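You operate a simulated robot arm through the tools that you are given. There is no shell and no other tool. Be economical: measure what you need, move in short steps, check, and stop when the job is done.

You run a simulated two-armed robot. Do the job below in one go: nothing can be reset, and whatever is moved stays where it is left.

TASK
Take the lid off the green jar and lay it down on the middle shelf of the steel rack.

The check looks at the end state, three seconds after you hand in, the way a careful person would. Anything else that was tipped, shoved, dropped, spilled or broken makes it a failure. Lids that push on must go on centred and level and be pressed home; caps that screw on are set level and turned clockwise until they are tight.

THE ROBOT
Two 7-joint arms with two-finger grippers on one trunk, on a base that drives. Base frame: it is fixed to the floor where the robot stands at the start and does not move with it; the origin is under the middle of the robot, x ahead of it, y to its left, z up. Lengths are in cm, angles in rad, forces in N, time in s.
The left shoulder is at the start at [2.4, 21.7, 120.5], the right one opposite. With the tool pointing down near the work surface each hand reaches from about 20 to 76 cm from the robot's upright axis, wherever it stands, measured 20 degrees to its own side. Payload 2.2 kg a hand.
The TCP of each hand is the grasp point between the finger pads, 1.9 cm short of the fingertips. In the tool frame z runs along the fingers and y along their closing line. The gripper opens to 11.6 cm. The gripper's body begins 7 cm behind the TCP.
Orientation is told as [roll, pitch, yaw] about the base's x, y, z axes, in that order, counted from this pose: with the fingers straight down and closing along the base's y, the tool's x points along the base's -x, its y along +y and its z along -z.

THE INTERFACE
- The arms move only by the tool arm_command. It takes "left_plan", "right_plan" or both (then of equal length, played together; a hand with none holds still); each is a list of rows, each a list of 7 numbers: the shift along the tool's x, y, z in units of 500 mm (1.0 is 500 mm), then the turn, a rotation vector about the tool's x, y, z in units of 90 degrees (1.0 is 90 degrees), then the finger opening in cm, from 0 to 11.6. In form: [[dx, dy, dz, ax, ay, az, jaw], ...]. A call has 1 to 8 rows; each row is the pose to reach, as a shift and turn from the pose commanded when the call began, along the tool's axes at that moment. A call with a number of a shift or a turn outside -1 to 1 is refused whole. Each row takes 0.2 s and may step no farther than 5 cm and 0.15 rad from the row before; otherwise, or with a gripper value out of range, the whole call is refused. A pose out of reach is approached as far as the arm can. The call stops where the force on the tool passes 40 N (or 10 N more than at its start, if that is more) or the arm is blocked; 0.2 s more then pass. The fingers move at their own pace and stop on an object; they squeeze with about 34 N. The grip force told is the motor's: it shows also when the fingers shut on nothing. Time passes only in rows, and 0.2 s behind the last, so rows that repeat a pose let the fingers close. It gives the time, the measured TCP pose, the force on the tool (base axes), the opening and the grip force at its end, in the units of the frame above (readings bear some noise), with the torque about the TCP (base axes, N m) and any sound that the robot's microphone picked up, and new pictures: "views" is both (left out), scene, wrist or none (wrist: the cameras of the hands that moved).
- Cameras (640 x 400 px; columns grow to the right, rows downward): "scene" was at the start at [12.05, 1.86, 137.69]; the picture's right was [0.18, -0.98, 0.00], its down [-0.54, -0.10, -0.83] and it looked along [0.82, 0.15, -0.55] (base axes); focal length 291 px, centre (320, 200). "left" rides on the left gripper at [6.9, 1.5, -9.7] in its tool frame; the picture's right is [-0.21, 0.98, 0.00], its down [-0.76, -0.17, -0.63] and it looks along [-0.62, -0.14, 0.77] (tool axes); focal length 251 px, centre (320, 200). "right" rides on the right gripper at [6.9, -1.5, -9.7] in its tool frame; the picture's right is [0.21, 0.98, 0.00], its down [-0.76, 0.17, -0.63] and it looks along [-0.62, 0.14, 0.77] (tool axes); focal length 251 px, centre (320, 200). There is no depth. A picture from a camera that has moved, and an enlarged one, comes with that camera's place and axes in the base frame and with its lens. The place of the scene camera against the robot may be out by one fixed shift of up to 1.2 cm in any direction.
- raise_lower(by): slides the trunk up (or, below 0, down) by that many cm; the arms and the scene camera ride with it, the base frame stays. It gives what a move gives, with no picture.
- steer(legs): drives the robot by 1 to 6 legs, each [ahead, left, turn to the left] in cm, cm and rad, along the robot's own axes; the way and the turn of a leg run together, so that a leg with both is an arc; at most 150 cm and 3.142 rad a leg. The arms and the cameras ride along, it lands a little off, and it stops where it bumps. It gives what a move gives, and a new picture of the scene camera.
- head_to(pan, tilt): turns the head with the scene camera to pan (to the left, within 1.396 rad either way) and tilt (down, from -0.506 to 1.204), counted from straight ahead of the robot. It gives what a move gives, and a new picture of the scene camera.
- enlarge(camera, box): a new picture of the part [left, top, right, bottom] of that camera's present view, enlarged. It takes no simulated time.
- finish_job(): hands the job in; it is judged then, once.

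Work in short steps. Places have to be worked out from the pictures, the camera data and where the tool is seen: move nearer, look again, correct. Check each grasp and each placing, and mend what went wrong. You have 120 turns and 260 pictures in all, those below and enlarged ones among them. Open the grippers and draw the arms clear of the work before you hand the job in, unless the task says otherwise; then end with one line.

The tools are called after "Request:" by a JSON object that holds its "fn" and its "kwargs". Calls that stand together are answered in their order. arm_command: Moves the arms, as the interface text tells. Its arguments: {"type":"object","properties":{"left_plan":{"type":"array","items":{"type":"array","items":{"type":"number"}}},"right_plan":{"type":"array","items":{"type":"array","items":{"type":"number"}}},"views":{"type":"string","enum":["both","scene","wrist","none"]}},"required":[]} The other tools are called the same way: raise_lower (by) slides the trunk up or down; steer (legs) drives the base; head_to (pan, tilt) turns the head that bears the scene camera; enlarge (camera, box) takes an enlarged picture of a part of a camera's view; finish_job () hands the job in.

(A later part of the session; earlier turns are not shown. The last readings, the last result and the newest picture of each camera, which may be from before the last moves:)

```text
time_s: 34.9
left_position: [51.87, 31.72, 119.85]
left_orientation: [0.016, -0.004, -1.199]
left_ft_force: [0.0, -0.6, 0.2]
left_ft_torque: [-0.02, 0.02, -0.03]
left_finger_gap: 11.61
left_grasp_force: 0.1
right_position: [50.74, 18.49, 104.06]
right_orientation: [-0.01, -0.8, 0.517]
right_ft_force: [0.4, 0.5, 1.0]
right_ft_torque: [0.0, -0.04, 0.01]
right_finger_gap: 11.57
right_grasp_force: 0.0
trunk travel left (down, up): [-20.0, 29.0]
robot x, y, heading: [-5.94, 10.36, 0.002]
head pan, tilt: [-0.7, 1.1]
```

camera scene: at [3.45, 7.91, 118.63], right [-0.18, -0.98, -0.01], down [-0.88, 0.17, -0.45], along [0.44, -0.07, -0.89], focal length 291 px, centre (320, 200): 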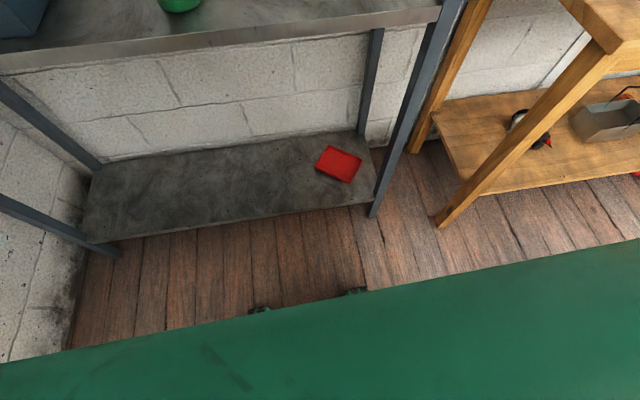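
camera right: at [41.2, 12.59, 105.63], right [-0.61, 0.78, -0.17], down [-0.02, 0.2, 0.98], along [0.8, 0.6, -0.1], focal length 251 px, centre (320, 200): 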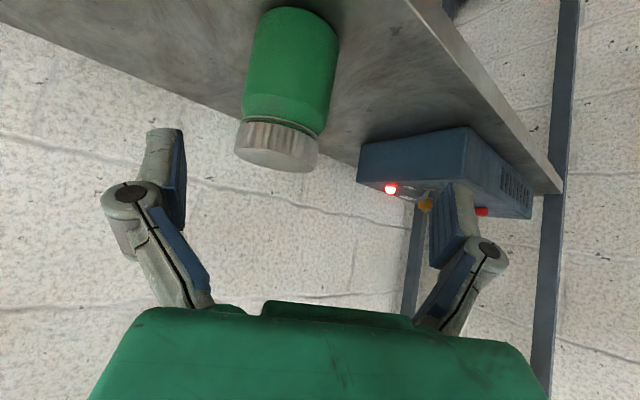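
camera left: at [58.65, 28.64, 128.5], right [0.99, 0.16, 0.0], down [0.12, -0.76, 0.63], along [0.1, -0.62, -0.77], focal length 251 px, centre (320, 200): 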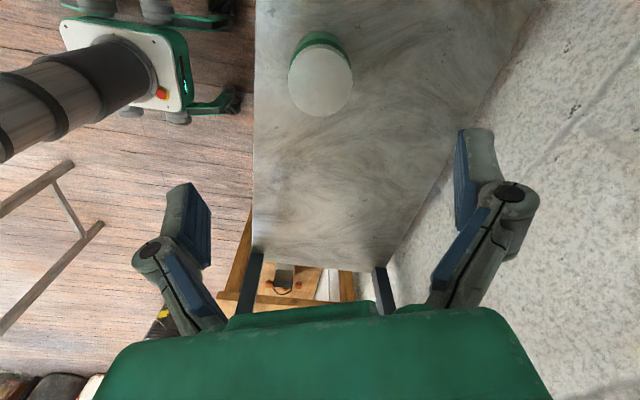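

Slowly damping. I wait some more.

Request:
{"fn": "head_to", "kwargs": {"pan": 0.15, "tilt": 0.45}}

Request:
{"fn": "arm_command", "kwargs": {"left_plan": [[0, 0, 0, 0, 0, 0, 11.6], [0, 0, 0, 0, 0, 0, 11.6], [0, 0, 0, 0, 0, 0, 11.6], [0, 0, 0, 0, 0, 0, 11.6], [0, 0, 0, 0, 0, 0, 11.6], [0, 0, 0, 0, 0, 0, 11.6], [0, 0, 0, 0, 0, 0, 11.6], [0, 0, 0, 0, 0, 0, 11.6]], "views": "none"}}

Request:
{"fn": "arm_command", "kwargs": {"left_plan": [[0, 0, 0, 0, 0, 0, 11.6], [0, 0, 0, 0, 0, 0, 11.6], [0, 0, 0, 0, 0, 0, 11.6], [0, 0, 0, 0, 0, 0, 11.6], [0, 0, 0, 0, 0, 0, 11.6], [0, 0, 0, 0, 0, 0, 11.6], [0, 0, 0, 0, 0, 0, 11.6], [0, 0, 0, 0, 0, 0, 11.6]], "views": "none"}}

Request:
{"fn": "arm_command", "kwargs": {"left_plan": [[0, 0, 0, 0, 0, 0, 11.6], [0, 0, 0, 0, 0, 0, 11.6]], "views": "none"}}

```text
time_s: 36.0
left_position: [51.86, 31.17, 119.99]
left_orientation: [0.019, 0.002, -1.198]
left_ft_force: [-0.2, 0.7, -1.1]
left_ft_torque: [0.05, -0.01, -0.03]
left_finger_gap: 11.61
left_grasp_force: 0.0
right_position: [50.73, 17.78, 103.71]
right_orientation: [-0.01, -0.801, 0.516]
right_ft_force: [0.3, 1.0, 0.6]
right_ft_torque: [0.02, -0.01, 0.0]
right_finger_gap: 11.62
right_grasp_force: 0.2
trunk travel left (down, up): [-20.0, 29.0]
robot x, y, heading: [-5.85, 10.3, 0.003]
head pan, tilt: [0.15, 0.45]
camera scene: at [6.37, 11.58, 123.85], right [0.15, -0.99, 0.0], down [-0.44, -0.06, -0.9], along [0.89, 0.14, -0.44], focal length 291 px, centre (320, 200)
```

scene: 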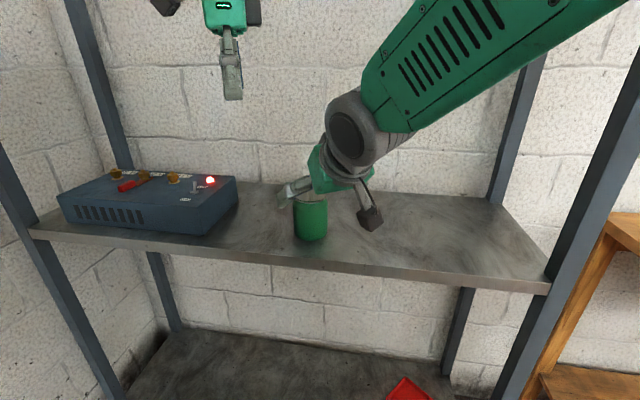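

```text
time_s: 37.9
left_position: [51.99, 31.64, 119.84]
left_orientation: [0.014, -0.003, -1.199]
left_ft_force: [-0.2, -0.5, 0.4]
left_ft_torque: [0.03, 0.05, 0.02]
left_finger_gap: 11.61
left_grasp_force: 0.0
right_position: [50.82, 18.25, 103.96]
right_orientation: [-0.013, -0.802, 0.52]
right_ft_force: [0.0, 0.0, -0.5]
right_ft_torque: [0.0, 0.02, 0.02]
right_finger_gap: 11.6
right_grasp_force: 0.1
trunk travel left (down, up): [-20.0, 29.0]
robot x, y, heading: [-6.02, 10.66, 0.001]
head pan, tilt: [0.15, 0.45]
```

```text
time_s: 39.6
left_position: [51.82, 31.75, 119.97]
left_orientation: [0.016, -0.005, -1.199]
left_ft_force: [-0.2, -0.2, -0.1]
left_ft_torque: [-0.01, 0.0, 0.03]
left_finger_gap: 11.57
left_grasp_force: 0.0
right_position: [50.83, 18.25, 103.89]
right_orientation: [-0.017, -0.799, 0.519]
right_ft_force: [-0.8, -0.4, 0.6]
right_ft_torque: [0.0, 0.0, -0.02]
right_finger_gap: 11.6
right_grasp_force: 0.1
trunk travel left (down, up): [-20.0, 29.0]
robot x, y, heading: [-5.87, 10.25, 0.006]
head pan, tilt: [0.15, 0.45]
```

```text
time_s: 40.2
left_position: [51.87, 31.84, 119.93]
left_orientation: [0.015, -0.003, -1.199]
left_ft_force: [0.4, -0.9, 0.9]
left_ft_torque: [-0.02, 0.01, -0.03]
left_finger_gap: 11.61
left_grasp_force: 0.0
right_position: [50.64, 18.53, 103.78]
right_orientation: [-0.015, -0.799, 0.52]
right_ft_force: [-0.4, 0.2, 0.3]
right_ft_torque: [0.0, 0.0, 0.03]
right_finger_gap: 11.59
right_grasp_force: 0.1
trunk travel left (down, up): [-20.0, 29.0]
robot x, y, heading: [-5.87, 10.59, 0.006]
head pan, tilt: [0.15, 0.45]
```

Settled, with the hand near the pre-grasp. I correct 1.6 cm sideways and advance 3 cm to test the path.

Request:
{"fn": "arm_command", "kwargs": {"right_plan": [[0.004, -0.016, 0.02, 0, 0, 0, 11.6], [0.008, -0.032, 0.04, 0, 0, 0, 11.6], [0.008, -0.032, 0.06, 0, 0, 0, 11.6]]}}

```text
time_s: 41.0
left_position: [51.86, 31.83, 119.95]
left_orientation: [0.016, -0.001, -1.199]
left_ft_force: [0.4, -0.4, 0.1]
left_ft_torque: [-0.01, -0.03, 0.03]
left_finger_gap: 11.59
left_grasp_force: 0.0
right_position: [53.26, 17.82, 101.69]
right_orientation: [-0.011, -0.806, 0.514]
right_ft_force: [-0.6, 0.1, -0.2]
right_ft_torque: [0.01, 0.0, 0.01]
right_finger_gap: 11.6
right_grasp_force: 0.1
trunk travel left (down, up): [-20.0, 29.0]
robot x, y, heading: [-6.08, 10.65, -0.001]
head pan, tilt: [0.15, 0.45]
camera scene: at [6.4, 12.27, 123.85], right [0.15, -0.99, 0.0], down [-0.43, -0.07, -0.9], along [0.89, 0.14, -0.44], focal length 291 px, centre (320, 200)
camera right: at [43.8, 10.74, 103.52], right [-0.6, 0.78, -0.16], down [-0.02, 0.18, 0.98], along [0.8, 0.6, -0.09], focal length 251 px, centre (320, 200)
```

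scene: 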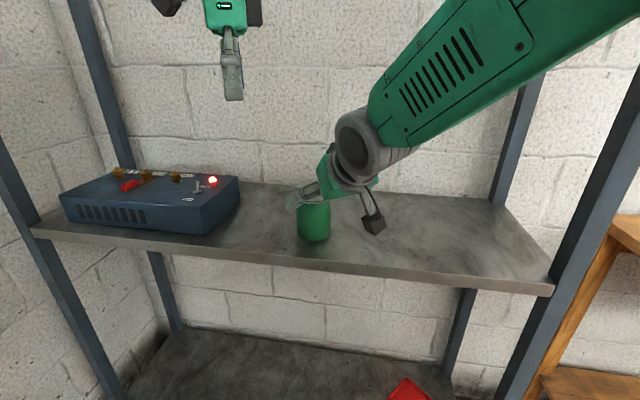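
right: 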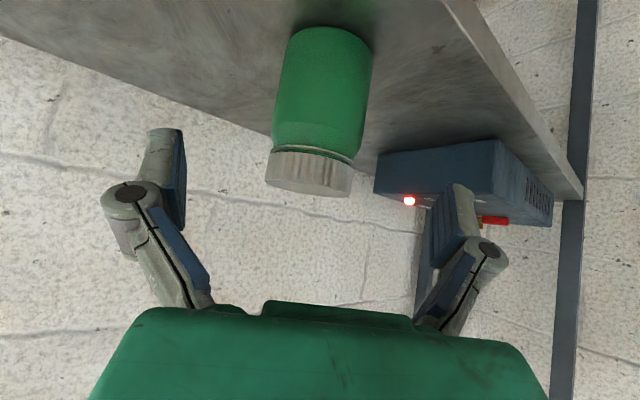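

No block now, and the jar projects where expected. I advance half of the remaining 10.8 cm.

Request:
{"fn": "arm_command", "kwargs": {"right_plan": [[0.002, 0.002, 0.05, 0, 0, 0, 11.6], [0.004, 0.003, 0.1, 0, 0, 0, 11.6], [0.004, 0.003, 0.1, 0, 0, 0, 11.6]]}}

```text
time_s: 42.0
left_position: [51.5, 31.74, 120.21]
left_orientation: [0.021, -0.006, -1.198]
left_ft_force: [-0.4, -0.3, 0.7]
left_ft_torque: [0.01, -0.02, 0.0]
left_finger_gap: 11.6
left_grasp_force: 0.0
right_position: [57.72, 16.84, 102.09]
right_orientation: [0.068, -0.853, 0.403]
right_ft_force: [0.2, 0.1, 0.3]
right_ft_torque: [0.0, -0.02, 0.02]
right_finger_gap: 11.64
right_grasp_force: 0.1
trunk travel left (down, up): [-20.0, 29.0]
robot x, y, heading: [-5.9, 10.4, 0.001]
head pan, tilt: [0.15, 0.45]
stopped in row 3 (right hand): the arm was blocked; the commanded pose is now the measured one
camera scene: at [6.37, 12.26, 123.86], right [0.15, -0.99, 0.0], down [-0.43, -0.07, -0.9], along [0.89, 0.14, -0.44], focal length 291 px, centre (320, 200)
camera right: at [47.91, 10.15, 103.13], right [-0.56, 0.82, -0.12], down [-0.04, 0.12, 0.99], along [0.83, 0.56, -0.03], focal length 251 px, centre (320, 200)
```

scene: 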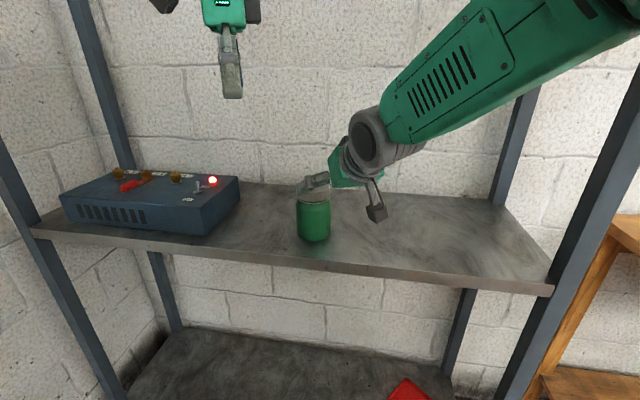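
right: 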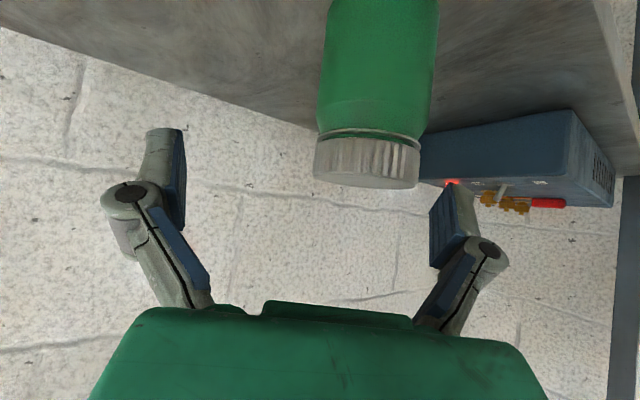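

Blocked again, with the body pushed back, so the outer arm must touch something. I look toward the right elbow.

Request:
{"fn": "head_to", "kwargs": {"pan": -0.65, "tilt": 0.0}}

```text
time_s: 43.2
left_position: [51.48, 31.79, 120.09]
left_orientation: [0.022, -0.003, -1.199]
left_ft_force: [-0.4, 0.1, 1.1]
left_ft_torque: [0.02, -0.02, 0.03]
left_finger_gap: 11.61
left_grasp_force: 0.0
right_position: [57.87, 16.95, 102.17]
right_orientation: [0.066, -0.856, 0.407]
right_ft_force: [0.8, -0.2, 0.2]
right_ft_torque: [0.01, 0.02, -0.01]
right_finger_gap: 11.61
right_grasp_force: 0.1
trunk travel left (down, up): [-20.0, 29.0]
robot x, y, heading: [-6.03, 10.38, 0.002]
head pan, tilt: [-0.649, 0.0]
camera scene: at [4.55, 5.44, 128.03], right [-0.6, -0.8, 0.0], down [0.0, 0.0, -1.0], along [0.8, -0.6, 0.0], focal length 291 px, centre (320, 200)
```

scene: 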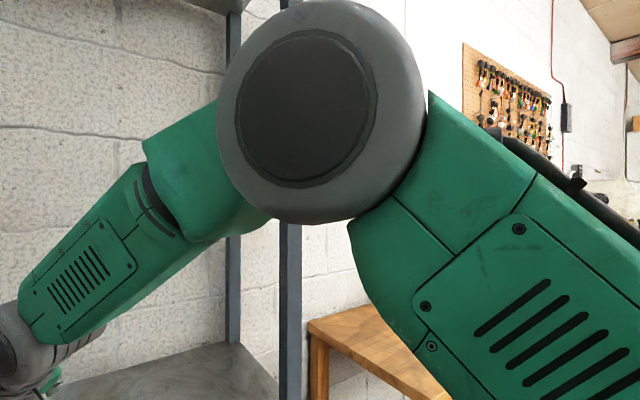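

The elbow is free; instead the tool axis has become aligned with the forearm — a wrist singularity. Lowering the trunk further flattens the forearm and bends the wrist away from it. First I back the right hand off, tilt it steeper, and raise both hands 18 cm.

Request:
{"fn": "arm_command", "kwargs": {"right_plan": [[0, 0, -0.04, 0, 0.055, 0, 11.6], [0, 0, -0.08, 0, 0.11, 0, 11.6], [0, 0, -0.12, 0, 0.165, 0, 11.6], [0, 0, -0.16, 0, 0.22, 0, 11.6], [-0.068, 0.0035, -0.219, 0, 0.22, 0, 11.6], [-0.136, 0.007, -0.278, 0, 0.22, 0, 11.6], [-0.204, 0.0105, -0.336, 0, 0.22, 0, 11.6], [-0.272, 0.014, -0.395, 0, 0.22, 0, 11.6]], "left_plan": [[0, 0, 0, 0, 0, 0, 11.6], [0, 0, 0, 0, 0, 0, 11.6], [0, 0, 0, 0, 0, 0, 11.6], [0, 0, 0, 0, 0, 0, 11.6], [0, 0, -0.09, 0, 0, 0, 11.6], [0, 0, -0.18, 0, 0, 0, 11.6], [0, 0, -0.27, 0, 0, 0, 11.6], [0, 0, -0.36, 0, 0, 0, 11.6]], "views": "none"}}

Request:
{"fn": "head_to", "kwargs": {"pan": 0.15, "tilt": 0.35}}

```text
time_s: 45.0
left_position: [50.61, 31.75, 128.55]
left_orientation: [0.021, -0.006, -1.199]
left_ft_force: [0.7, 0.0, -0.3]
left_ft_torque: [-0.02, 0.02, -0.02]
left_finger_gap: 11.63
left_grasp_force: 0.1
left hand out of reach, approached as far as the arm can: row 6, 7, 8
right_position: [52.41, 14.28, 125.01]
right_orientation: [0.046, -0.505, 0.438]
right_ft_force: [-0.6, 0.3, 0.1]
right_ft_torque: [-0.02, 0.02, -0.01]
right_finger_gap: 11.59
right_grasp_force: 0.1
trunk travel left (down, up): [-20.0, 29.0]
robot x, y, heading: [-6.29, 10.87, -0.0]
head pan, tilt: [-0.649, 0.0]
```

```text
time_s: 46.1
left_position: [50.6, 31.79, 128.54]
left_orientation: [0.021, -0.007, -1.198]
left_ft_force: [0.1, -0.6, 0.2]
left_ft_torque: [0.01, -0.02, 0.02]
left_finger_gap: 11.59
left_grasp_force: 0.0
right_position: [52.33, 14.22, 125.13]
right_orientation: [0.048, -0.508, 0.437]
right_ft_force: [-0.1, -0.1, -0.2]
right_ft_torque: [-0.01, -0.04, 0.0]
right_finger_gap: 11.59
right_grasp_force: 0.0
trunk travel left (down, up): [-20.0, 29.0]
robot x, y, heading: [-6.08, 10.28, -0.0]
head pan, tilt: [0.15, 0.351]
camera scene: at [6.55, 12.23, 124.77], right [0.15, -0.99, 0.0], down [-0.34, -0.05, -0.94], along [0.93, 0.14, -0.35], focal length 291 px, centre (320, 200)
```

scene: 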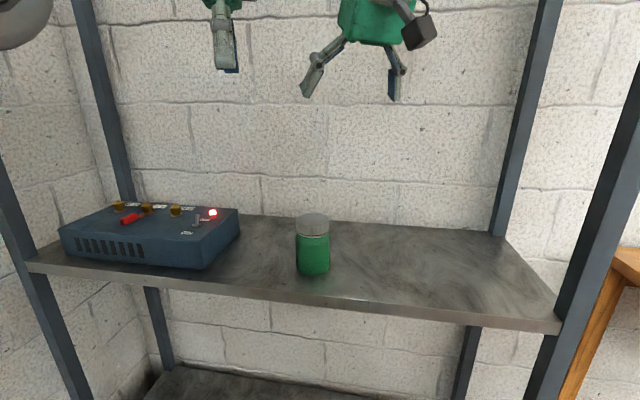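

The left hand nears its reach limit, so I won't lower further. Instead I bring the right hand in more from the right side (yaw 1.2), which bends the wrist away from alignment; first to a staging pose 20 cm back.

Request:
{"fn": "arm_command", "kwargs": {"right_plan": [[0.029, -0.0235, 0.048, -0.0445, -0.028, -0.065, 11.6], [0.0585, -0.047, 0.097, -0.089, -0.0557, -0.13, 11.6], [0.088, -0.0705, 0.145, -0.1335, -0.0835, -0.195, 11.6], [0.117, -0.094, 0.193, -0.178, -0.1113, -0.26, 11.6], [0.146, -0.1175, 0.242, -0.2225, -0.139, -0.325, 11.6], [0.1756, -0.141, 0.29, -0.267, -0.167, -0.39, 11.6], [0.1756, -0.141, 0.29, -0.267, -0.167, -0.39, 11.6]]}}

```text
time_s: 47.7
left_position: [50.37, 31.52, 128.77]
left_orientation: [0.025, -0.004, -1.2]
left_ft_force: [-0.4, 0.2, 0.3]
left_ft_torque: [0.0, 0.01, -0.01]
left_finger_gap: 11.59
left_grasp_force: 0.1
right_position: [54.63, 7.94, 108.03]
right_orientation: [-0.003, -0.804, 1.203]
right_ft_force: [-0.5, -0.2, -0.5]
right_ft_torque: [0.02, -0.01, -0.04]
right_finger_gap: 11.62
right_grasp_force: 0.0
trunk travel left (down, up): [-20.0, 29.0]
robot x, y, heading: [-6.1, 10.57, 0.0]
head pan, tilt: [0.15, 0.351]
camera scene: at [6.51, 12.0, 124.79], right [0.15, -0.99, 0.0], down [-0.34, -0.05, -0.94], along [0.93, 0.14, -0.35], focal length 291 px, centre (320, 200)
camera right: at [51.83, -3.55, 109.74], right [-0.96, 0.21, -0.16], down [-0.13, 0.13, 0.98], along [0.23, 0.97, -0.09], focal length 251 px, centre (320, 200)
```

scene: 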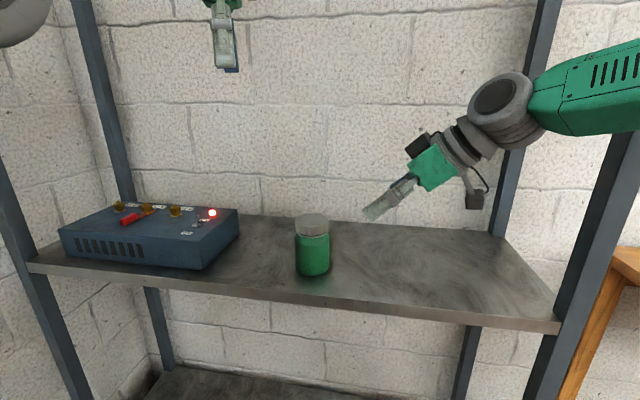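
right: 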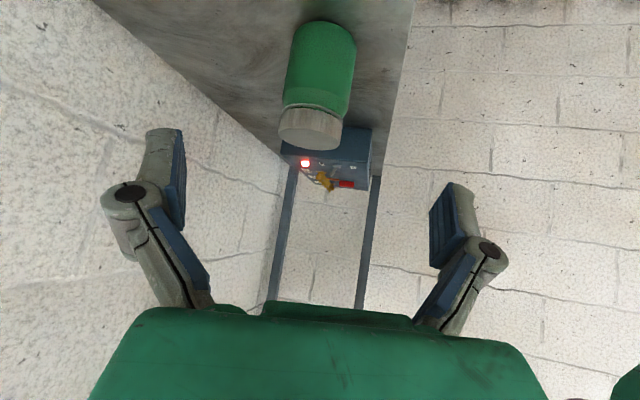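

Exactly reached and lined up with the jar. I advance 8 cm.

Request:
{"fn": "arm_command", "kwargs": {"right_plan": [[0, 0, 0.05, 0, 0, 0, 11.6], [0, 0, 0.1, 0, 0, 0, 11.6], [0, 0, 0.16, 0, 0, 0, 11.6], [0, 0, 0.16, 0, 0, 0, 11.6]]}}

```text
time_s: 48.7
left_position: [50.36, 31.72, 128.63]
left_orientation: [0.023, -0.007, -1.199]
left_ft_force: [-0.6, -0.7, -0.3]
left_ft_torque: [-0.03, -0.01, 0.0]
left_finger_gap: 11.63
left_grasp_force: 0.0
right_position: [56.76, 13.62, 102.41]
right_orientation: [-0.003, -0.801, 1.202]
right_ft_force: [-1.0, 0.2, -0.4]
right_ft_torque: [0.01, -0.01, -0.02]
right_finger_gap: 11.57
right_grasp_force: 0.1
trunk travel left (down, up): [-20.0, 29.0]
robot x, y, heading: [-5.94, 10.37, 0.003]
head pan, tilt: [0.15, 0.351]
camera scene: at [6.56, 12.15, 124.78], right [0.15, -0.99, 0.0], down [-0.34, -0.05, -0.94], along [0.93, 0.14, -0.35], focal length 291 px, centre (320, 200)
camera right: at [53.95, 2.04, 104.21], right [-0.96, 0.21, -0.16], down [-0.13, 0.13, 0.98], along [0.23, 0.97, -0.1], focal length 251 px, centre (320, 200)
```

scene: 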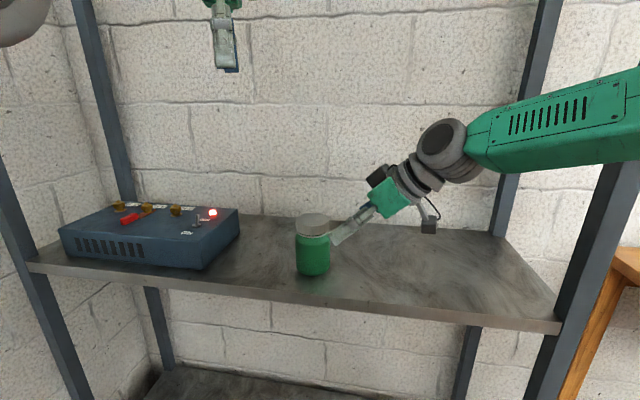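
right: 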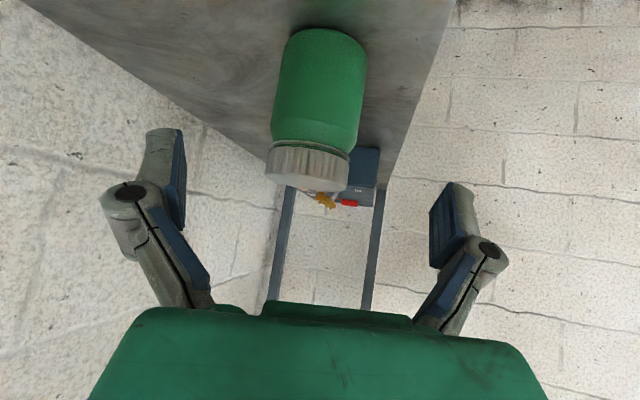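

On track. I advance the remaining 12 cm around the jar body.

Request:
{"fn": "arm_command", "kwargs": {"right_plan": [[0, 0, 0.06, 0, 0, 0, 11.6], [0, 0, 0.12, 0, 0, 0, 11.6], [0, 0, 0.18, 0, 0, 0, 11.6], [0, 0, 0.24, 0, 0, 0, 11.6], [0, 0, 0.24, 0, 0, 0, 11.6]]}}

```text
time_s: 49.9
left_position: [50.49, 31.67, 128.68]
left_orientation: [0.022, -0.006, -1.198]
left_ft_force: [-0.9, 0.2, 0.5]
left_ft_torque: [0.02, -0.04, -0.04]
left_finger_gap: 11.57
left_grasp_force: 0.1
right_position: [59.96, 21.58, 94.14]
right_orientation: [-0.002, -0.799, 1.201]
right_ft_force: [-0.9, -0.6, 0.0]
right_ft_torque: [-0.04, 0.0, -0.03]
right_finger_gap: 11.59
right_grasp_force: 0.1
trunk travel left (down, up): [-20.0, 29.0]
robot x, y, heading: [-6.02, 10.31, -0.002]
head pan, tilt: [0.15, 0.351]
camera scene: at [6.58, 12.22, 124.77], right [0.15, -0.99, 0.0], down [-0.34, -0.05, -0.94], along [0.93, 0.14, -0.35], focal length 291 px, centre (320, 200)
camera right: at [57.11, 10.05, 95.82], right [-0.96, 0.21, -0.16], down [-0.13, 0.13, 0.98], along [0.23, 0.97, -0.1], focal length 251 px, centre (320, 200)
```

scene: 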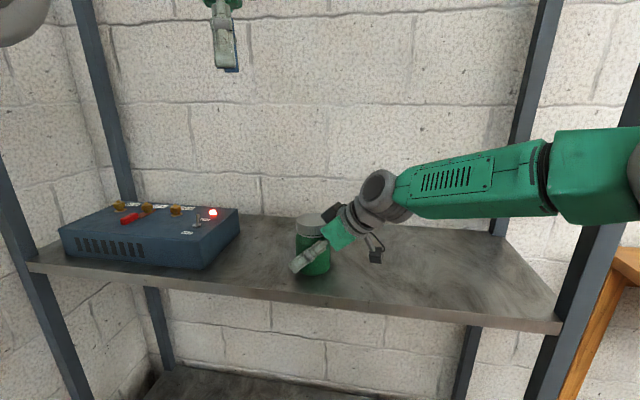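
right: 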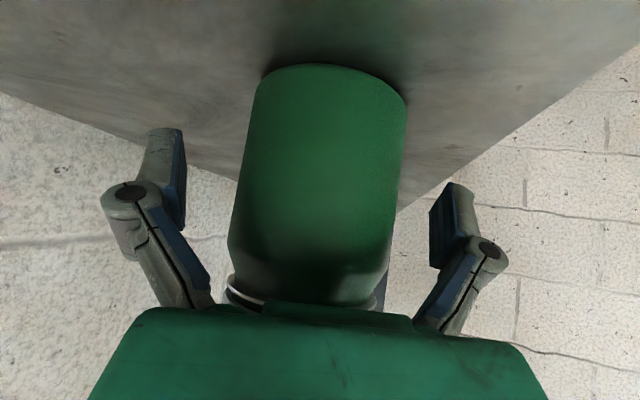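

The fingers straddle the jar body with the jar centred. I slide 1 cm back and 0.7 cm down to leave more room beside the lid, then close on the body.

Request:
{"fn": "arm_command", "kwargs": {"right_plan": [[0.024, 0, -0.005, 0, 0, 0, 11.6], [0.024, 0, -0.005, 0, 0, 0, 11.6], [0.024, 0, -0.005, 0, 0, 0, 9], [0.024, 0, -0.005, 0, 0, 0, 8], [0.024, 0, -0.005, 0, 0, 0, 7], [0.024, 0, -0.005, 0, 0, 0, 5], [0.024, 0, -0.005, 0, 0, 0, 5]]}}

```text
time_s: 51.5
left_position: [50.65, 31.61, 128.55]
left_orientation: [0.023, -0.005, -1.199]
left_ft_force: [-0.5, -0.5, 0.7]
left_ft_torque: [-0.01, -0.05, 0.02]
left_finger_gap: 11.6
left_grasp_force: 0.1
right_position: [59.7, 20.69, 93.17]
right_orientation: [-0.003, -0.799, 1.2]
right_ft_force: [-0.1, 0.1, 0.2]
right_ft_torque: [0.08, 0.06, 0.05]
right_finger_gap: 6.94
right_grasp_force: 34.3
trunk travel left (down, up): [-20.0, 29.0]
robot x, y, heading: [-6.12, 10.27, 0.002]
head pan, tilt: [0.15, 0.351]
camera scene: at [6.63, 12.18, 124.76], right [0.15, -0.99, 0.0], down [-0.34, -0.05, -0.94], along [0.93, 0.14, -0.35], focal length 291 px, centre (320, 200)
camera right: at [56.81, 9.09, 95.08], right [-0.96, 0.21, -0.15], down [-0.13, 0.13, 0.98], along [0.23, 0.97, -0.1], focal length 251 px, centre (320, 200)
```

scene: 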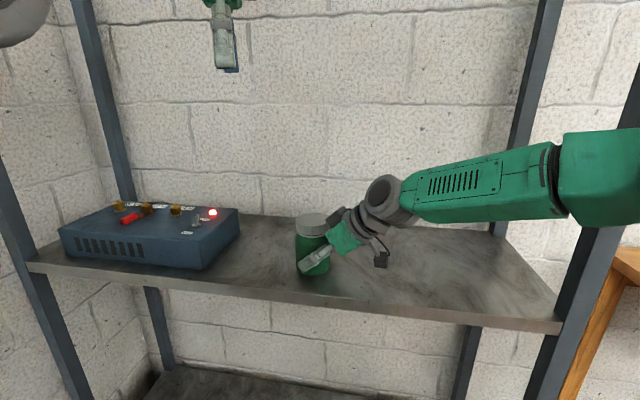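
right: 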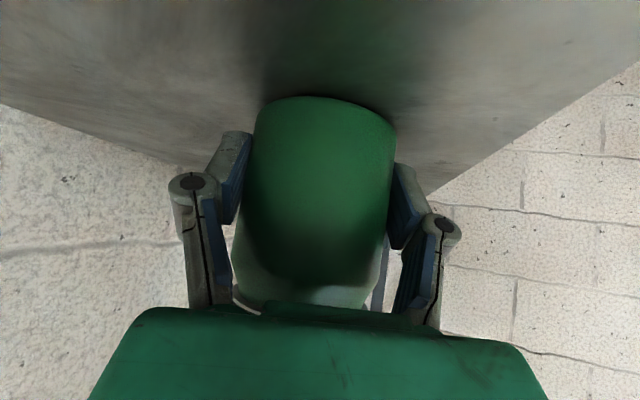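

The jar is held firmly (6.9 cm). Now the left hand: first I descend a bit and begin turning clockwise to verify its commanded pose.

Request:
{"fn": "arm_command", "kwargs": {"left_plan": [[0, 0, 0.06, 0.004, 0.001, 0.09, 11.6], [0, 0, 0.12, 0.007, 0.002, 0.18, 11.6], [0, 0, 0.18, 0.01, 0.003, 0.27, 11.6], [0, 0, 0.2, 0.014, 0.004, 0.36, 11.6]], "views": "none"}}

```text
time_s: 52.5
left_position: [50.85, 31.83, 118.48]
left_orientation: [0.0, 0.007, -1.766]
left_ft_force: [-0.6, 0.5, -0.3]
left_ft_torque: [0.01, -0.02, 0.01]
left_finger_gap: 11.6
left_grasp_force: 0.0
right_position: [59.62, 20.62, 93.3]
right_orientation: [-0.001, -0.799, 1.2]
right_ft_force: [-0.7, -0.5, 1.2]
right_ft_torque: [0.07, 0.12, 0.06]
right_finger_gap: 6.92
right_grasp_force: 33.8
trunk travel left (down, up): [-20.0, 29.0]
robot x, y, heading: [-5.87, 10.92, 0.001]
head pan, tilt: [0.15, 0.351]
```

Good. Now over the lid at z≈110, turned to yaw about −2.39.

Request:
{"fn": "arm_command", "kwargs": {"left_plan": [[-0.033, 0.043, 0.03, 0, -0.001, 0.08, 11.6], [-0.065, 0.086, 0.06, 0, -0.002, 0.16, 11.6], [-0.098, 0.13, 0.1, 0, -0.003, 0.24, 11.6], [-0.13, 0.173, 0.13, 0, -0.004, 0.32, 11.6], [-0.163, 0.216, 0.17, 0, -0.004, 0.4, 11.6], [-0.163, 0.216, 0.17, 0, -0.004, 0.4, 11.6]]}}

```text
time_s: 53.9
left_position: [59.34, 21.48, 109.87]
left_orientation: [-0.007, -0.002, -2.395]
left_ft_force: [-1.0, 0.8, -0.2]
left_ft_torque: [0.03, -0.01, -0.02]
left_finger_gap: 11.61
left_grasp_force: 0.2
left hand out of reach, approached as far as the arm can: row 5, 6
right_position: [59.67, 20.44, 93.34]
right_orientation: [-0.002, -0.8, 1.202]
right_ft_force: [-0.7, -1.4, 1.8]
right_ft_torque: [0.07, 0.14, 0.04]
right_finger_gap: 6.91
right_grasp_force: 33.8
trunk travel left (down, up): [-20.0, 29.0]
robot x, y, heading: [-6.0, 10.71, 0.001]
head pan, tilt: [0.15, 0.351]
camera scene: at [6.67, 12.09, 124.76], right [0.15, -0.99, 0.0], down [-0.34, -0.05, -0.94], along [0.93, 0.14, -0.35], focal length 291 px, centre (320, 200)
camera left: at [65.43, 25.14, 119.52], right [0.51, -0.86, -0.01], down [-0.66, -0.39, 0.64], along [-0.55, -0.32, -0.77], focal length 251 px, centre (320, 200)
```

scene: 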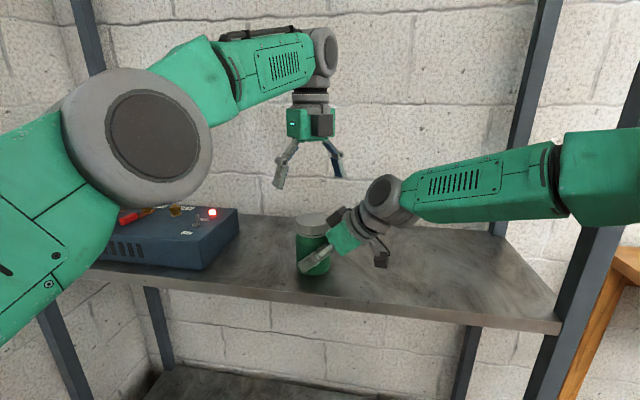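
left: 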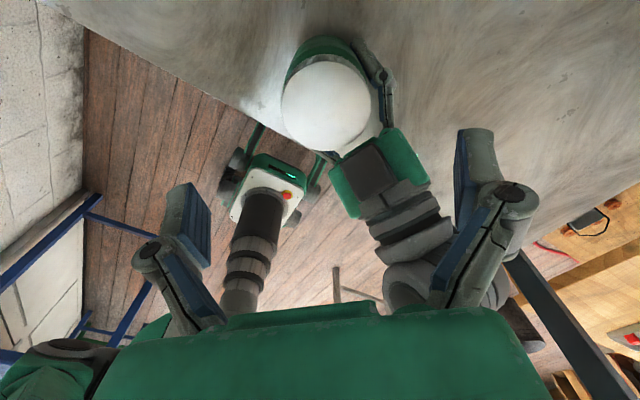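

The lid is centred at about [60.1, 21.5] from this view. I descend to z 103.5 with the jaw at 9.5.

Request:
{"fn": "arm_command", "kwargs": {"left_plan": [[0.005, 0.004, 0.04, 0.004, 0.001, 0, 10], [0.011, 0.008, 0.08, 0.004, 0.001, 0, 9.5], [0.011, 0.008, 0.128, 0.004, 0.001, 0, 9.5], [0.011, 0.008, 0.128, 0.004, 0.001, 0, 9.5]]}}

```text
time_s: 54.9
left_position: [59.8, 21.79, 103.39]
left_orientation: [-0.012, -0.001, -2.392]
left_ft_force: [-0.3, 0.4, 0.1]
left_ft_torque: [0.02, 0.01, -0.02]
left_finger_gap: 9.52
left_grasp_force: 0.1
right_position: [59.66, 20.45, 93.38]
right_orientation: [0.0, -0.801, 1.199]
right_ft_force: [0.9, -3.0, 2.0]
right_ft_torque: [-0.02, 0.12, 0.05]
right_finger_gap: 6.92
right_grasp_force: 33.9
trunk travel left (down, up): [-20.0, 29.0]
robot x, y, heading: [-6.44, 10.37, -0.002]
head pan, tilt: [0.15, 0.351]
camera scene: at [6.68, 12.06, 124.76], right [0.15, -0.99, 0.0], down [-0.34, -0.05, -0.94], along [0.93, 0.14, -0.35], focal length 291 px, centre (320, 200)
camera left: at [65.77, 25.25, 113.06], right [0.51, -0.86, -0.01], down [-0.66, -0.4, 0.63], along [-0.55, -0.32, -0.77], focal length 251 px, centre (320, 200)
```

scene: 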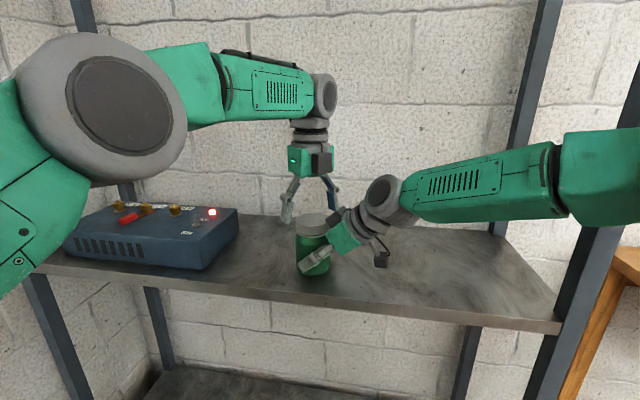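
left: 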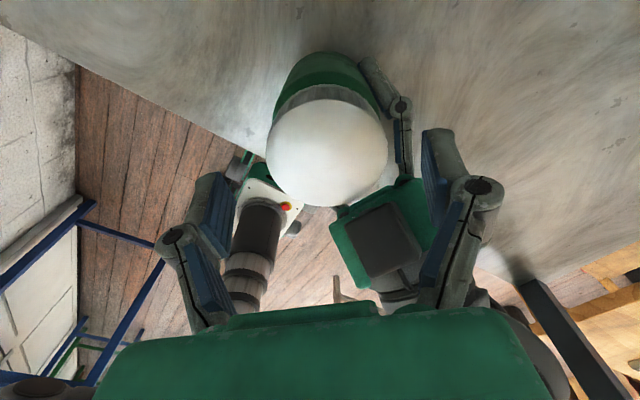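

Lid top at [60.2, 21.6, 101]. I descend to z≈100.9 and close on the lid.

Request:
{"fn": "arm_command", "kwargs": {"left_plan": [[0.003, 0.008, 0.025, -0.008, 0, 0, 9.5], [0.003, 0.008, 0.05, -0.008, 0, 0, 9.5], [0.003, 0.008, 0.05, -0.008, 0, 0, 8], [0.003, 0.008, 0.05, -0.008, 0, 0, 7], [0.003, 0.008, 0.05, -0.008, 0, 0, 5], [0.003, 0.008, 0.05, -0.008, 0, 0, 5]]}}

```text
time_s: 56.3
left_position: [59.99, 21.54, 100.91]
left_orientation: [-0.002, 0.0, -2.39]
left_ft_force: [-5.8, 3.8, 0.7]
left_ft_torque: [0.12, 0.16, -0.01]
left_finger_gap: 6.37
left_grasp_force: 33.9
right_position: [59.6, 20.58, 93.43]
right_orientation: [0.0, -0.8, 1.2]
right_ft_force: [3.6, -4.6, 0.7]
right_ft_torque: [0.18, 0.48, -0.02]
right_finger_gap: 6.92
right_grasp_force: 34.3
trunk travel left (down, up): [-20.0, 29.0]
robot x, y, heading: [-5.89, 10.62, -0.002]
head pan, tilt: [0.15, 0.351]
camera scene: at [6.66, 12.09, 124.76], right [0.15, -0.99, 0.0], down [-0.34, -0.05, -0.94], along [0.93, 0.14, -0.35], focal length 291 px, centre (320, 200)
camera left: at [66.06, 25.2, 110.58], right [0.51, -0.86, 0.0], down [-0.67, -0.39, 0.63], along [-0.54, -0.32, -0.77], focal length 251 px, centre (320, 200)
```

scene: 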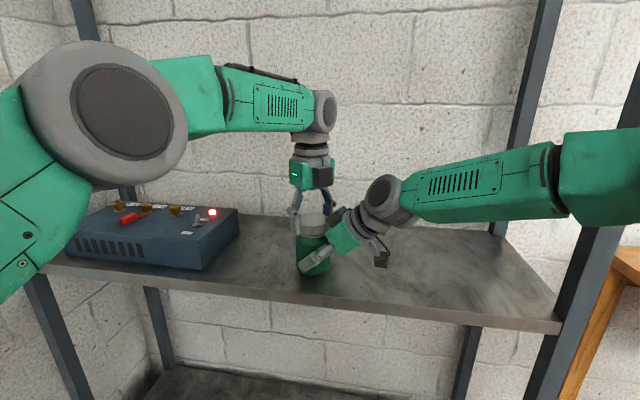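
left: 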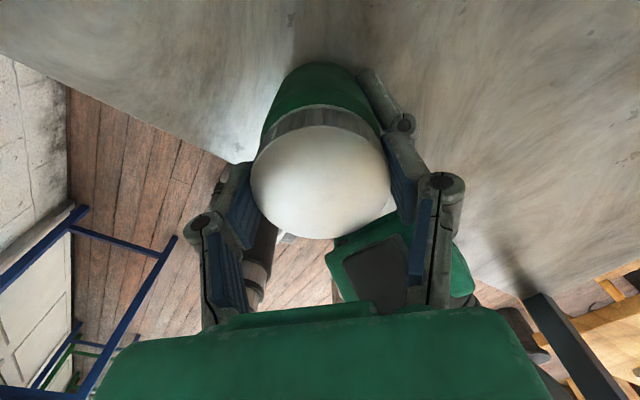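

Lid gripped (6.4 cm). I turn counter-clockwise about 0.57 rad and watch the torque.

Request:
{"fn": "arm_command", "kwargs": {"left_plan": [[0, 0, 0, 0, 0, -0.06, 5], [0, 0, 0, 0, 0, -0.12, 5], [0, 0, 0, 0, 0, -0.18, 5], [0, 0, 0, 0, 0, -0.24, 5], [0, 0, 0, 0, 0, -0.3, 5], [0, 0, 0, 0, 0, -0.36, 5]], "views": "wrist"}}

```text
time_s: 57.7
left_position: [60.1, 21.6, 100.89]
left_orientation: [-0.003, 0.001, -1.824]
left_ft_force: [-17.1, 10.3, 3.4]
left_ft_torque: [0.12, 0.39, -0.02]
left_finger_gap: 6.36
left_grasp_force: 33.9
right_position: [59.66, 20.57, 93.29]
right_orientation: [-0.002, -0.803, 1.199]
right_ft_force: [15.1, -9.5, -0.3]
right_ft_torque: [0.67, 1.06, -0.16]
right_finger_gap: 6.89
right_grasp_force: 34.7
trunk travel left (down, up): [-20.0, 29.0]
robot x, y, heading: [-6.25, 10.62, 0.004]
head pan, tilt: [0.15, 0.351]
camera left: at [63.18, 27.95, 110.58], right [0.89, -0.45, 0.0], down [-0.35, -0.69, 0.63], along [-0.29, -0.56, -0.77], focal length 251 px, centre (320, 200)
```

left: 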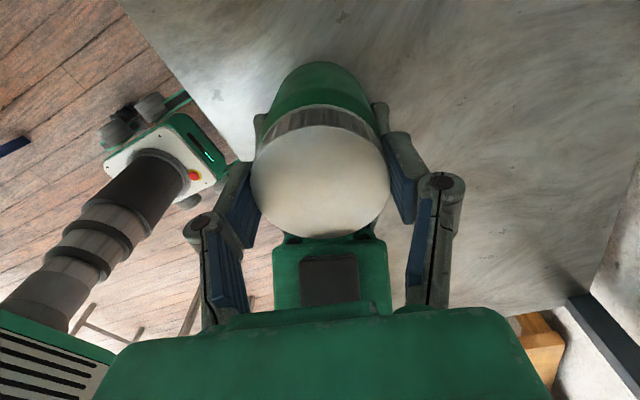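

The lid turns easily. A side load of about 20 N built up between the hands, so I shift the left 3 mm to relieve it while turning on.

Request:
{"fn": "arm_command", "kwargs": {"left_plan": [[0.001, -0.003, 0, 0, 0, -0.06, 5], [0.002, -0.007, 0, 0, 0, -0.12, 5], [0.002, -0.007, 0, 0, 0, -0.18, 5], [0.002, -0.007, 0, 0, 0, -0.24, 5], [0.002, -0.007, 0, 0, 0, -0.3, 5], [0.002, -0.007, 0, 0, 0, -0.36, 5]], "views": "wrist"}}

```text
time_s: 59.1
left_position: [59.69, 21.64, 100.93]
left_orientation: [0.002, -0.001, -1.26]
left_ft_force: [-4.1, 3.7, 1.9]
left_ft_torque: [0.04, 0.09, -0.01]
left_finger_gap: 6.35
left_grasp_force: 34.4
right_position: [59.53, 20.58, 93.39]
right_orientation: [-0.001, -0.802, 1.2]
right_ft_force: [4.4, -5.6, 1.1]
right_ft_torque: [0.14, 0.35, 0.02]
right_finger_gap: 6.91
right_grasp_force: 33.8
trunk travel left (down, up): [-20.0, 29.0]
robot x, y, heading: [-6.23, 10.46, 0.002]
head pan, tilt: [0.15, 0.351]
camera left: at [59.02, 28.77, 110.62], right [1.0, 0.09, 0.0], down [0.07, -0.77, 0.63], along [0.06, -0.63, -0.77], focal length 251 px, centre (320, 200)
```

left: 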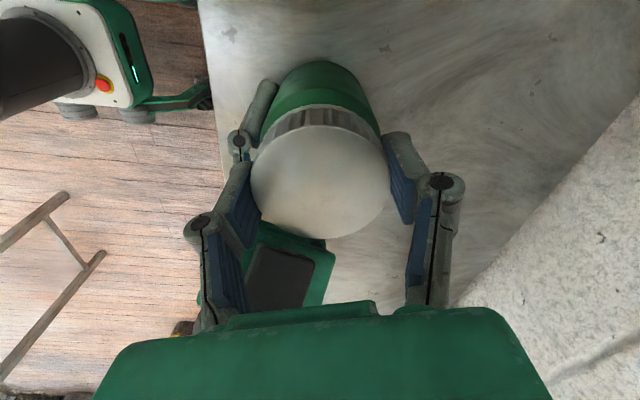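

Side load gone; 1.13 rad turned so far. I turn another 0.38 rad, then test a slight lift of 4 mm.

Request:
{"fn": "arm_command", "kwargs": {"left_plan": [[0, 0, 0, 0, 0, -0.06, 5], [0, 0, 0, 0, 0, -0.12, 5], [0, 0, 0, 0, 0, -0.18, 5], [0, 0, 0, 0, 0, -0.24, 5], [0, 0, -0.004, 0, 0, -0.24, 5], [0, 0, -0.008, 0, 0, -0.24, 5], [0, 0, -0.008, 0, 0, -0.24, 5]], "views": "wrist"}}

```text
time_s: 60.7
left_position: [59.82, 21.93, 101.12]
left_orientation: [-0.003, 0.002, -0.884]
left_ft_force: [-22.6, 14.7, -11.8]
left_ft_torque: [-0.35, -0.88, -1.56]
left_finger_gap: 6.31
left_grasp_force: 34.1
right_position: [59.83, 20.46, 93.5]
right_orientation: [-0.003, -0.803, 1.201]
right_ft_force: [22.0, -15.6, 6.6]
right_ft_torque: [1.63, 2.57, 1.26]
right_finger_gap: 6.9
right_grasp_force: 33.7
trunk travel left (down, up): [-20.0, 29.0]
robot x, y, heading: [-6.08, 10.03, 0.002]
head pan, tilt: [0.15, 0.351]
camera left: at [56.49, 28.18, 110.84], right [0.89, 0.45, 0.0], down [0.35, -0.69, 0.63], along [0.28, -0.56, -0.78], focal length 251 px, centre (320, 200)
```

left: 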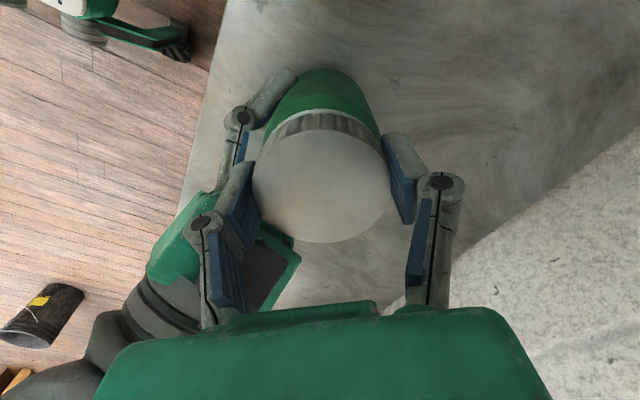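

A load appeared at the end of the stroke, probably a left finger near the right palm or the thread still engaged. I undo the lift, turn back slightly, and open a little to regrip.

Request:
{"fn": "arm_command", "kwargs": {"left_plan": [[0, 0, 0.004, 0, 0, 0.06, 5], [0, 0, 0.006, 0, 0, 0.12, 5], [0, 0, 0.006, 0, 0, 0.12, 7.5], [0, 0, 0.006, 0, 0, 0.12, 8.2], [0, 0, 0.006, 0, 0, 0.12, 8.2]], "views": "none"}}

Request:
{"fn": "arm_command", "kwargs": {"left_plan": [[0, 0, 0, 0, 0, 0.09, 8.2], [0, 0, 0, 0, 0, 0.18, 8.2], [0, 0, 0, 0, 0, 0.27, 8.2], [0, 0, 0, 0, 0, 0.36, 8.2], [0, 0, 0, 0, 0, 0.45, 8.2], [0, 0, 0, 0, 0, 0.54, 8.2], [0, 0, 0, 0, 0, 0.63, 8.2], [0, 0, 0, 0, 0, 0.72, 8.2]], "views": "wrist"}}

```text
time_s: 61.9
left_position: [59.8, 21.66, 101.04]
left_orientation: [0.001, -0.004, -1.073]
left_ft_force: [1.8, 3.6, 0.6]
left_ft_torque: [0.0, 0.06, -0.06]
left_finger_gap: 8.19
left_grasp_force: 0.0
right_position: [59.38, 20.8, 93.35]
right_orientation: [0.0, -0.801, 1.201]
right_ft_force: [-3.9, -3.6, 5.8]
right_ft_torque: [0.6, 0.01, 0.2]
right_finger_gap: 6.85
right_grasp_force: 34.0
trunk travel left (down, up): [-20.0, 29.0]
robot x, y, heading: [-5.93, 10.44, 0.0]
head pan, tilt: [0.15, 0.351]
```

```text
time_s: 63.7
left_position: [59.7, 21.84, 100.89]
left_orientation: [0.001, -0.002, -2.207]
left_ft_force: [0.5, -0.3, -0.5]
left_ft_torque: [-0.01, -0.02, -0.01]
left_finger_gap: 8.21
left_grasp_force: 0.1
right_position: [59.56, 20.58, 93.35]
right_orientation: [-0.002, -0.798, 1.2]
right_ft_force: [-3.2, 1.5, 3.4]
right_ft_torque: [0.21, 0.19, 0.02]
right_finger_gap: 6.83
right_grasp_force: 33.8
trunk travel left (down, up): [-20.0, 29.0]
robot x, y, heading: [-6.06, 10.66, 0.0]
head pan, tilt: [0.15, 0.351]
camera left: at [64.98, 26.49, 110.68], right [0.66, -0.75, 0.0], down [-0.58, -0.51, 0.63], along [-0.48, -0.42, -0.77], focal length 251 px, centre (320, 200)
```

left: 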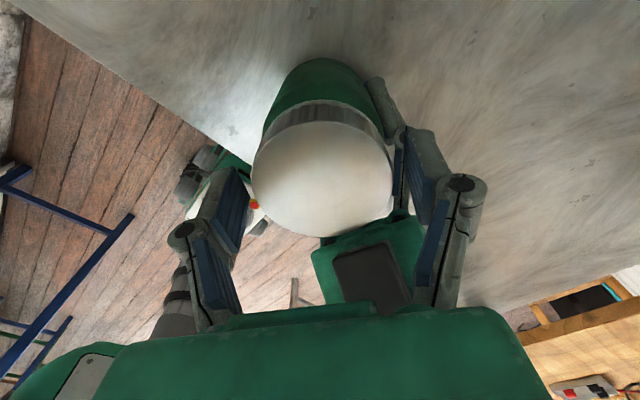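

Regrip pose nearly reached; lid sits 3 mm further out. I adjust, finish turning back, and close.

Request:
{"fn": "arm_command", "kwargs": {"left_plan": [[0.003, 0.001, 0, 0, 0, 0.06, 8.2], [0.006, 0.002, 0, 0, 0, 0.12, 8.2], [0.006, 0.002, 0, 0, 0, 0.12, 7], [0.006, 0.002, 0, 0, 0, 0.12, 5], [0.006, 0.002, 0, 0, 0, 0.12, 5]], "views": "none"}}

Request:
{"fn": "arm_command", "kwargs": {"left_plan": [[0, 0, 0, 0, 0, -0.08, 5], [0, 0, 0, 0, 0, -0.16, 5], [0, 0, 0, 0, 0, -0.24, 5], [0, 0, 0, 0, 0, -0.32, 5]], "views": "none"}}

```text
time_s: 64.9
left_position: [60.05, 21.95, 101.03]
left_orientation: [0.003, -0.001, -2.394]
left_ft_force: [4.6, -2.0, 1.1]
left_ft_torque: [-0.16, -0.18, 0.01]
left_finger_gap: 6.32
left_grasp_force: 34.3
right_position: [59.48, 20.62, 93.42]
right_orientation: [-0.001, -0.8, 1.199]
right_ft_force: [-4.2, 3.0, 2.9]
right_ft_torque: [0.16, -0.12, 0.08]
right_finger_gap: 6.83
right_grasp_force: 33.7
trunk travel left (down, up): [-20.0, 29.0]
robot x, y, heading: [-6.04, 10.08, 0.001]
head pan, tilt: [0.15, 0.351]
```

```text
time_s: 65.9
left_position: [60.04, 21.95, 101.0]
left_orientation: [0.001, -0.003, -1.889]
left_ft_force: [-2.9, 0.2, 3.8]
left_ft_torque: [-0.61, -0.02, -0.05]
left_finger_gap: 6.34
left_grasp_force: 34.2
right_position: [59.59, 20.57, 93.29]
right_orientation: [-0.001, -0.801, 1.201]
right_ft_force: [0.1, 2.0, -0.3]
right_ft_torque: [0.71, 0.4, 0.06]
right_finger_gap: 6.83
right_grasp_force: 34.1
trunk travel left (down, up): [-20.0, 29.0]
robot x, y, heading: [-5.98, 10.3, 0.004]
head pan, tilt: [0.15, 0.351]
```

Turning freely with small loads. I continue to yaw −1.3 and then test a small lift there.

Request:
{"fn": "arm_command", "kwargs": {"left_plan": [[0, 0, 0, 0, 0, -0.08, 5], [0, 0, 0, 0, 0, -0.16, 5], [0, 0, 0, 0, 0, -0.24, 5], [0, 0, 0, 0, 0, -0.32, 5], [0, 0, 0, 0, 0, -0.37, 5]], "views": "none"}}

Request:
{"fn": "arm_command", "kwargs": {"left_plan": [[0, 0, -0.004, 0, 0, 0, 5], [0, 0, -0.008, 0, 0, 0, 5], [0, 0, -0.008, 0, 0, 0, 5]], "views": "both"}}

```text
time_s: 67.1
left_position: [59.9, 21.78, 101.04]
left_orientation: [-0.001, -0.001, -1.306]
left_ft_force: [-22.9, -1.2, 10.6]
left_ft_torque: [-0.32, 0.99, -0.1]
left_finger_gap: 6.33
left_grasp_force: 33.8
right_position: [59.72, 20.43, 93.22]
right_orientation: [-0.004, -0.801, 1.199]
right_ft_force: [19.8, 1.0, -6.0]
right_ft_torque: [0.05, 0.89, -0.13]
right_finger_gap: 6.79
right_grasp_force: 33.9
trunk travel left (down, up): [-20.0, 29.0]
robot x, y, heading: [-5.63, 10.46, 0.004]
head pan, tilt: [0.15, 0.351]
```

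```text
time_s: 67.9
left_position: [60.15, 22.02, 101.29]
left_orientation: [-0.003, 0.0, -1.306]
left_ft_force: [-21.5, 2.2, -3.9]
left_ft_torque: [0.28, 0.87, -0.11]
left_finger_gap: 6.33
left_grasp_force: 34.3
right_position: [59.78, 20.53, 93.49]
right_orientation: [-0.004, -0.804, 1.199]
right_ft_force: [22.5, -1.6, -0.2]
right_ft_torque: [-0.15, 0.91, -0.23]
right_finger_gap: 6.79
right_grasp_force: 34.1
trunk travel left (down, up): [-20.0, 29.0]
robot x, y, heading: [-6.25, 10.25, -0.001]
head pan, tilt: [0.15, 0.351]
camera scene: at [6.79, 12.15, 124.74], right [0.15, -0.99, 0.0], down [-0.35, -0.05, -0.94], along [0.93, 0.14, -0.35], focal length 291 px, centre (320, 200)
camera left: at [59.7, 29.1, 110.95], right [1.0, 0.05, 0.0], down [0.04, -0.77, 0.63], along [0.03, -0.63, -0.78], focal length 251 px, centre (320, 200)
```

scene: 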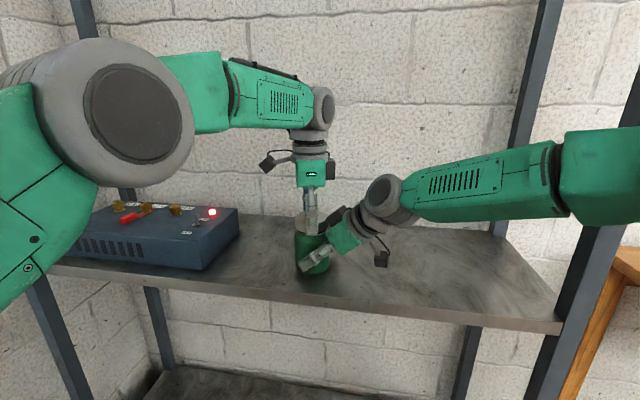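
left: 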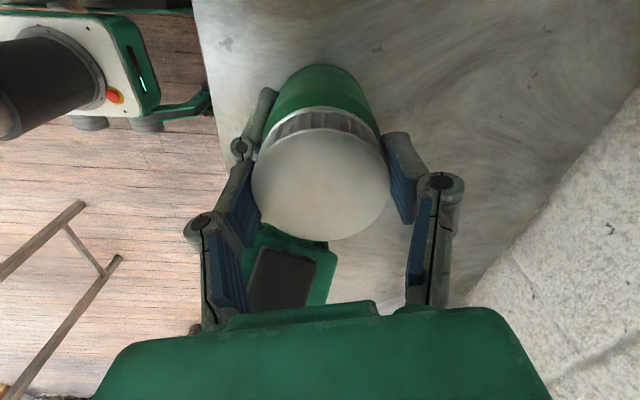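

Before the lift the lid was pushing up (10 N): it's climbing the thread. It is not yet free, so I relieve the side load, open and go back for another stroke.

Request:
{"fn": "arm_command", "kwargs": {"left_plan": [[0.002, -0.007, 0, 0, 0, 0, 5], [0.002, -0.007, 0, 0, 0, 0, 7.5], [0.002, -0.007, 0, 0, 0, 0, 8.2], [0.002, -0.007, 0, 0, 0, 0.09, 8.2], [0.002, -0.007, 0, 0, 0, 0.18, 8.2], [0.002, -0.007, 0, 0, 0, 0.27, 8.2], [0.002, -0.007, 0, 0, 0, 0.36, 8.2]], "views": "none"}}

Request:
{"fn": "arm_command", "kwargs": {"left_plan": [[0, 0, 0, 0, 0, 0.09, 8.2], [0, 0, 0, 0, 0, 0.18, 8.2], [0, 0, 0, 0, 0, 0.27, 8.2], [0, 0, 0, 0, 0, 0.34, 8.2]], "views": "wrist"}}

```text
time_s: 69.5
left_position: [59.7, 21.99, 101.49]
left_orientation: [0.0, 0.0, -1.876]
left_ft_force: [0.4, -0.4, 0.2]
left_ft_torque: [0.03, 0.0, -0.01]
left_finger_gap: 8.21
left_grasp_force: 0.0
right_position: [59.51, 20.54, 93.18]
right_orientation: [-0.003, -0.799, 1.201]
right_ft_force: [-0.9, 1.0, 0.2]
right_ft_torque: [0.04, 0.07, 0.02]
right_finger_gap: 6.8
right_grasp_force: 34.0
trunk travel left (down, up): [-20.0, 29.0]
robot x, y, heading: [-6.28, 10.7, 0.0]
head pan, tilt: [0.15, 0.351]
```

```text
time_s: 70.5
left_position: [59.76, 22.05, 101.36]
left_orientation: [0.003, -0.002, -2.408]
left_ft_force: [-0.1, 0.7, -0.5]
left_ft_torque: [0.01, 0.02, -0.01]
left_finger_gap: 8.21
left_grasp_force: 0.0
right_position: [59.59, 20.66, 93.19]
right_orientation: [0.0, -0.798, 1.202]
right_ft_force: [0.5, -0.5, -0.2]
right_ft_torque: [-0.03, 0.03, 0.0]
right_finger_gap: 6.77
right_grasp_force: 34.2
trunk travel left (down, up): [-20.0, 29.0]
robot x, y, heading: [-6.1, 10.43, 0.001]
head pan, tilt: [0.15, 0.351]
camera left: at [65.79, 25.52, 111.02], right [0.49, -0.87, 0.0], down [-0.67, -0.38, 0.63], along [-0.55, -0.31, -0.77], focal length 251 px, centre (320, 200)
```

left: 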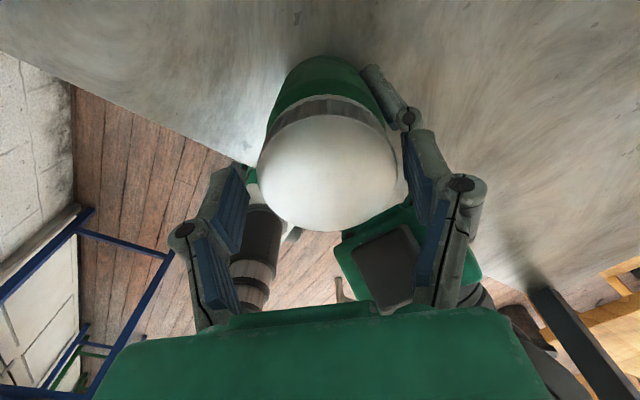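

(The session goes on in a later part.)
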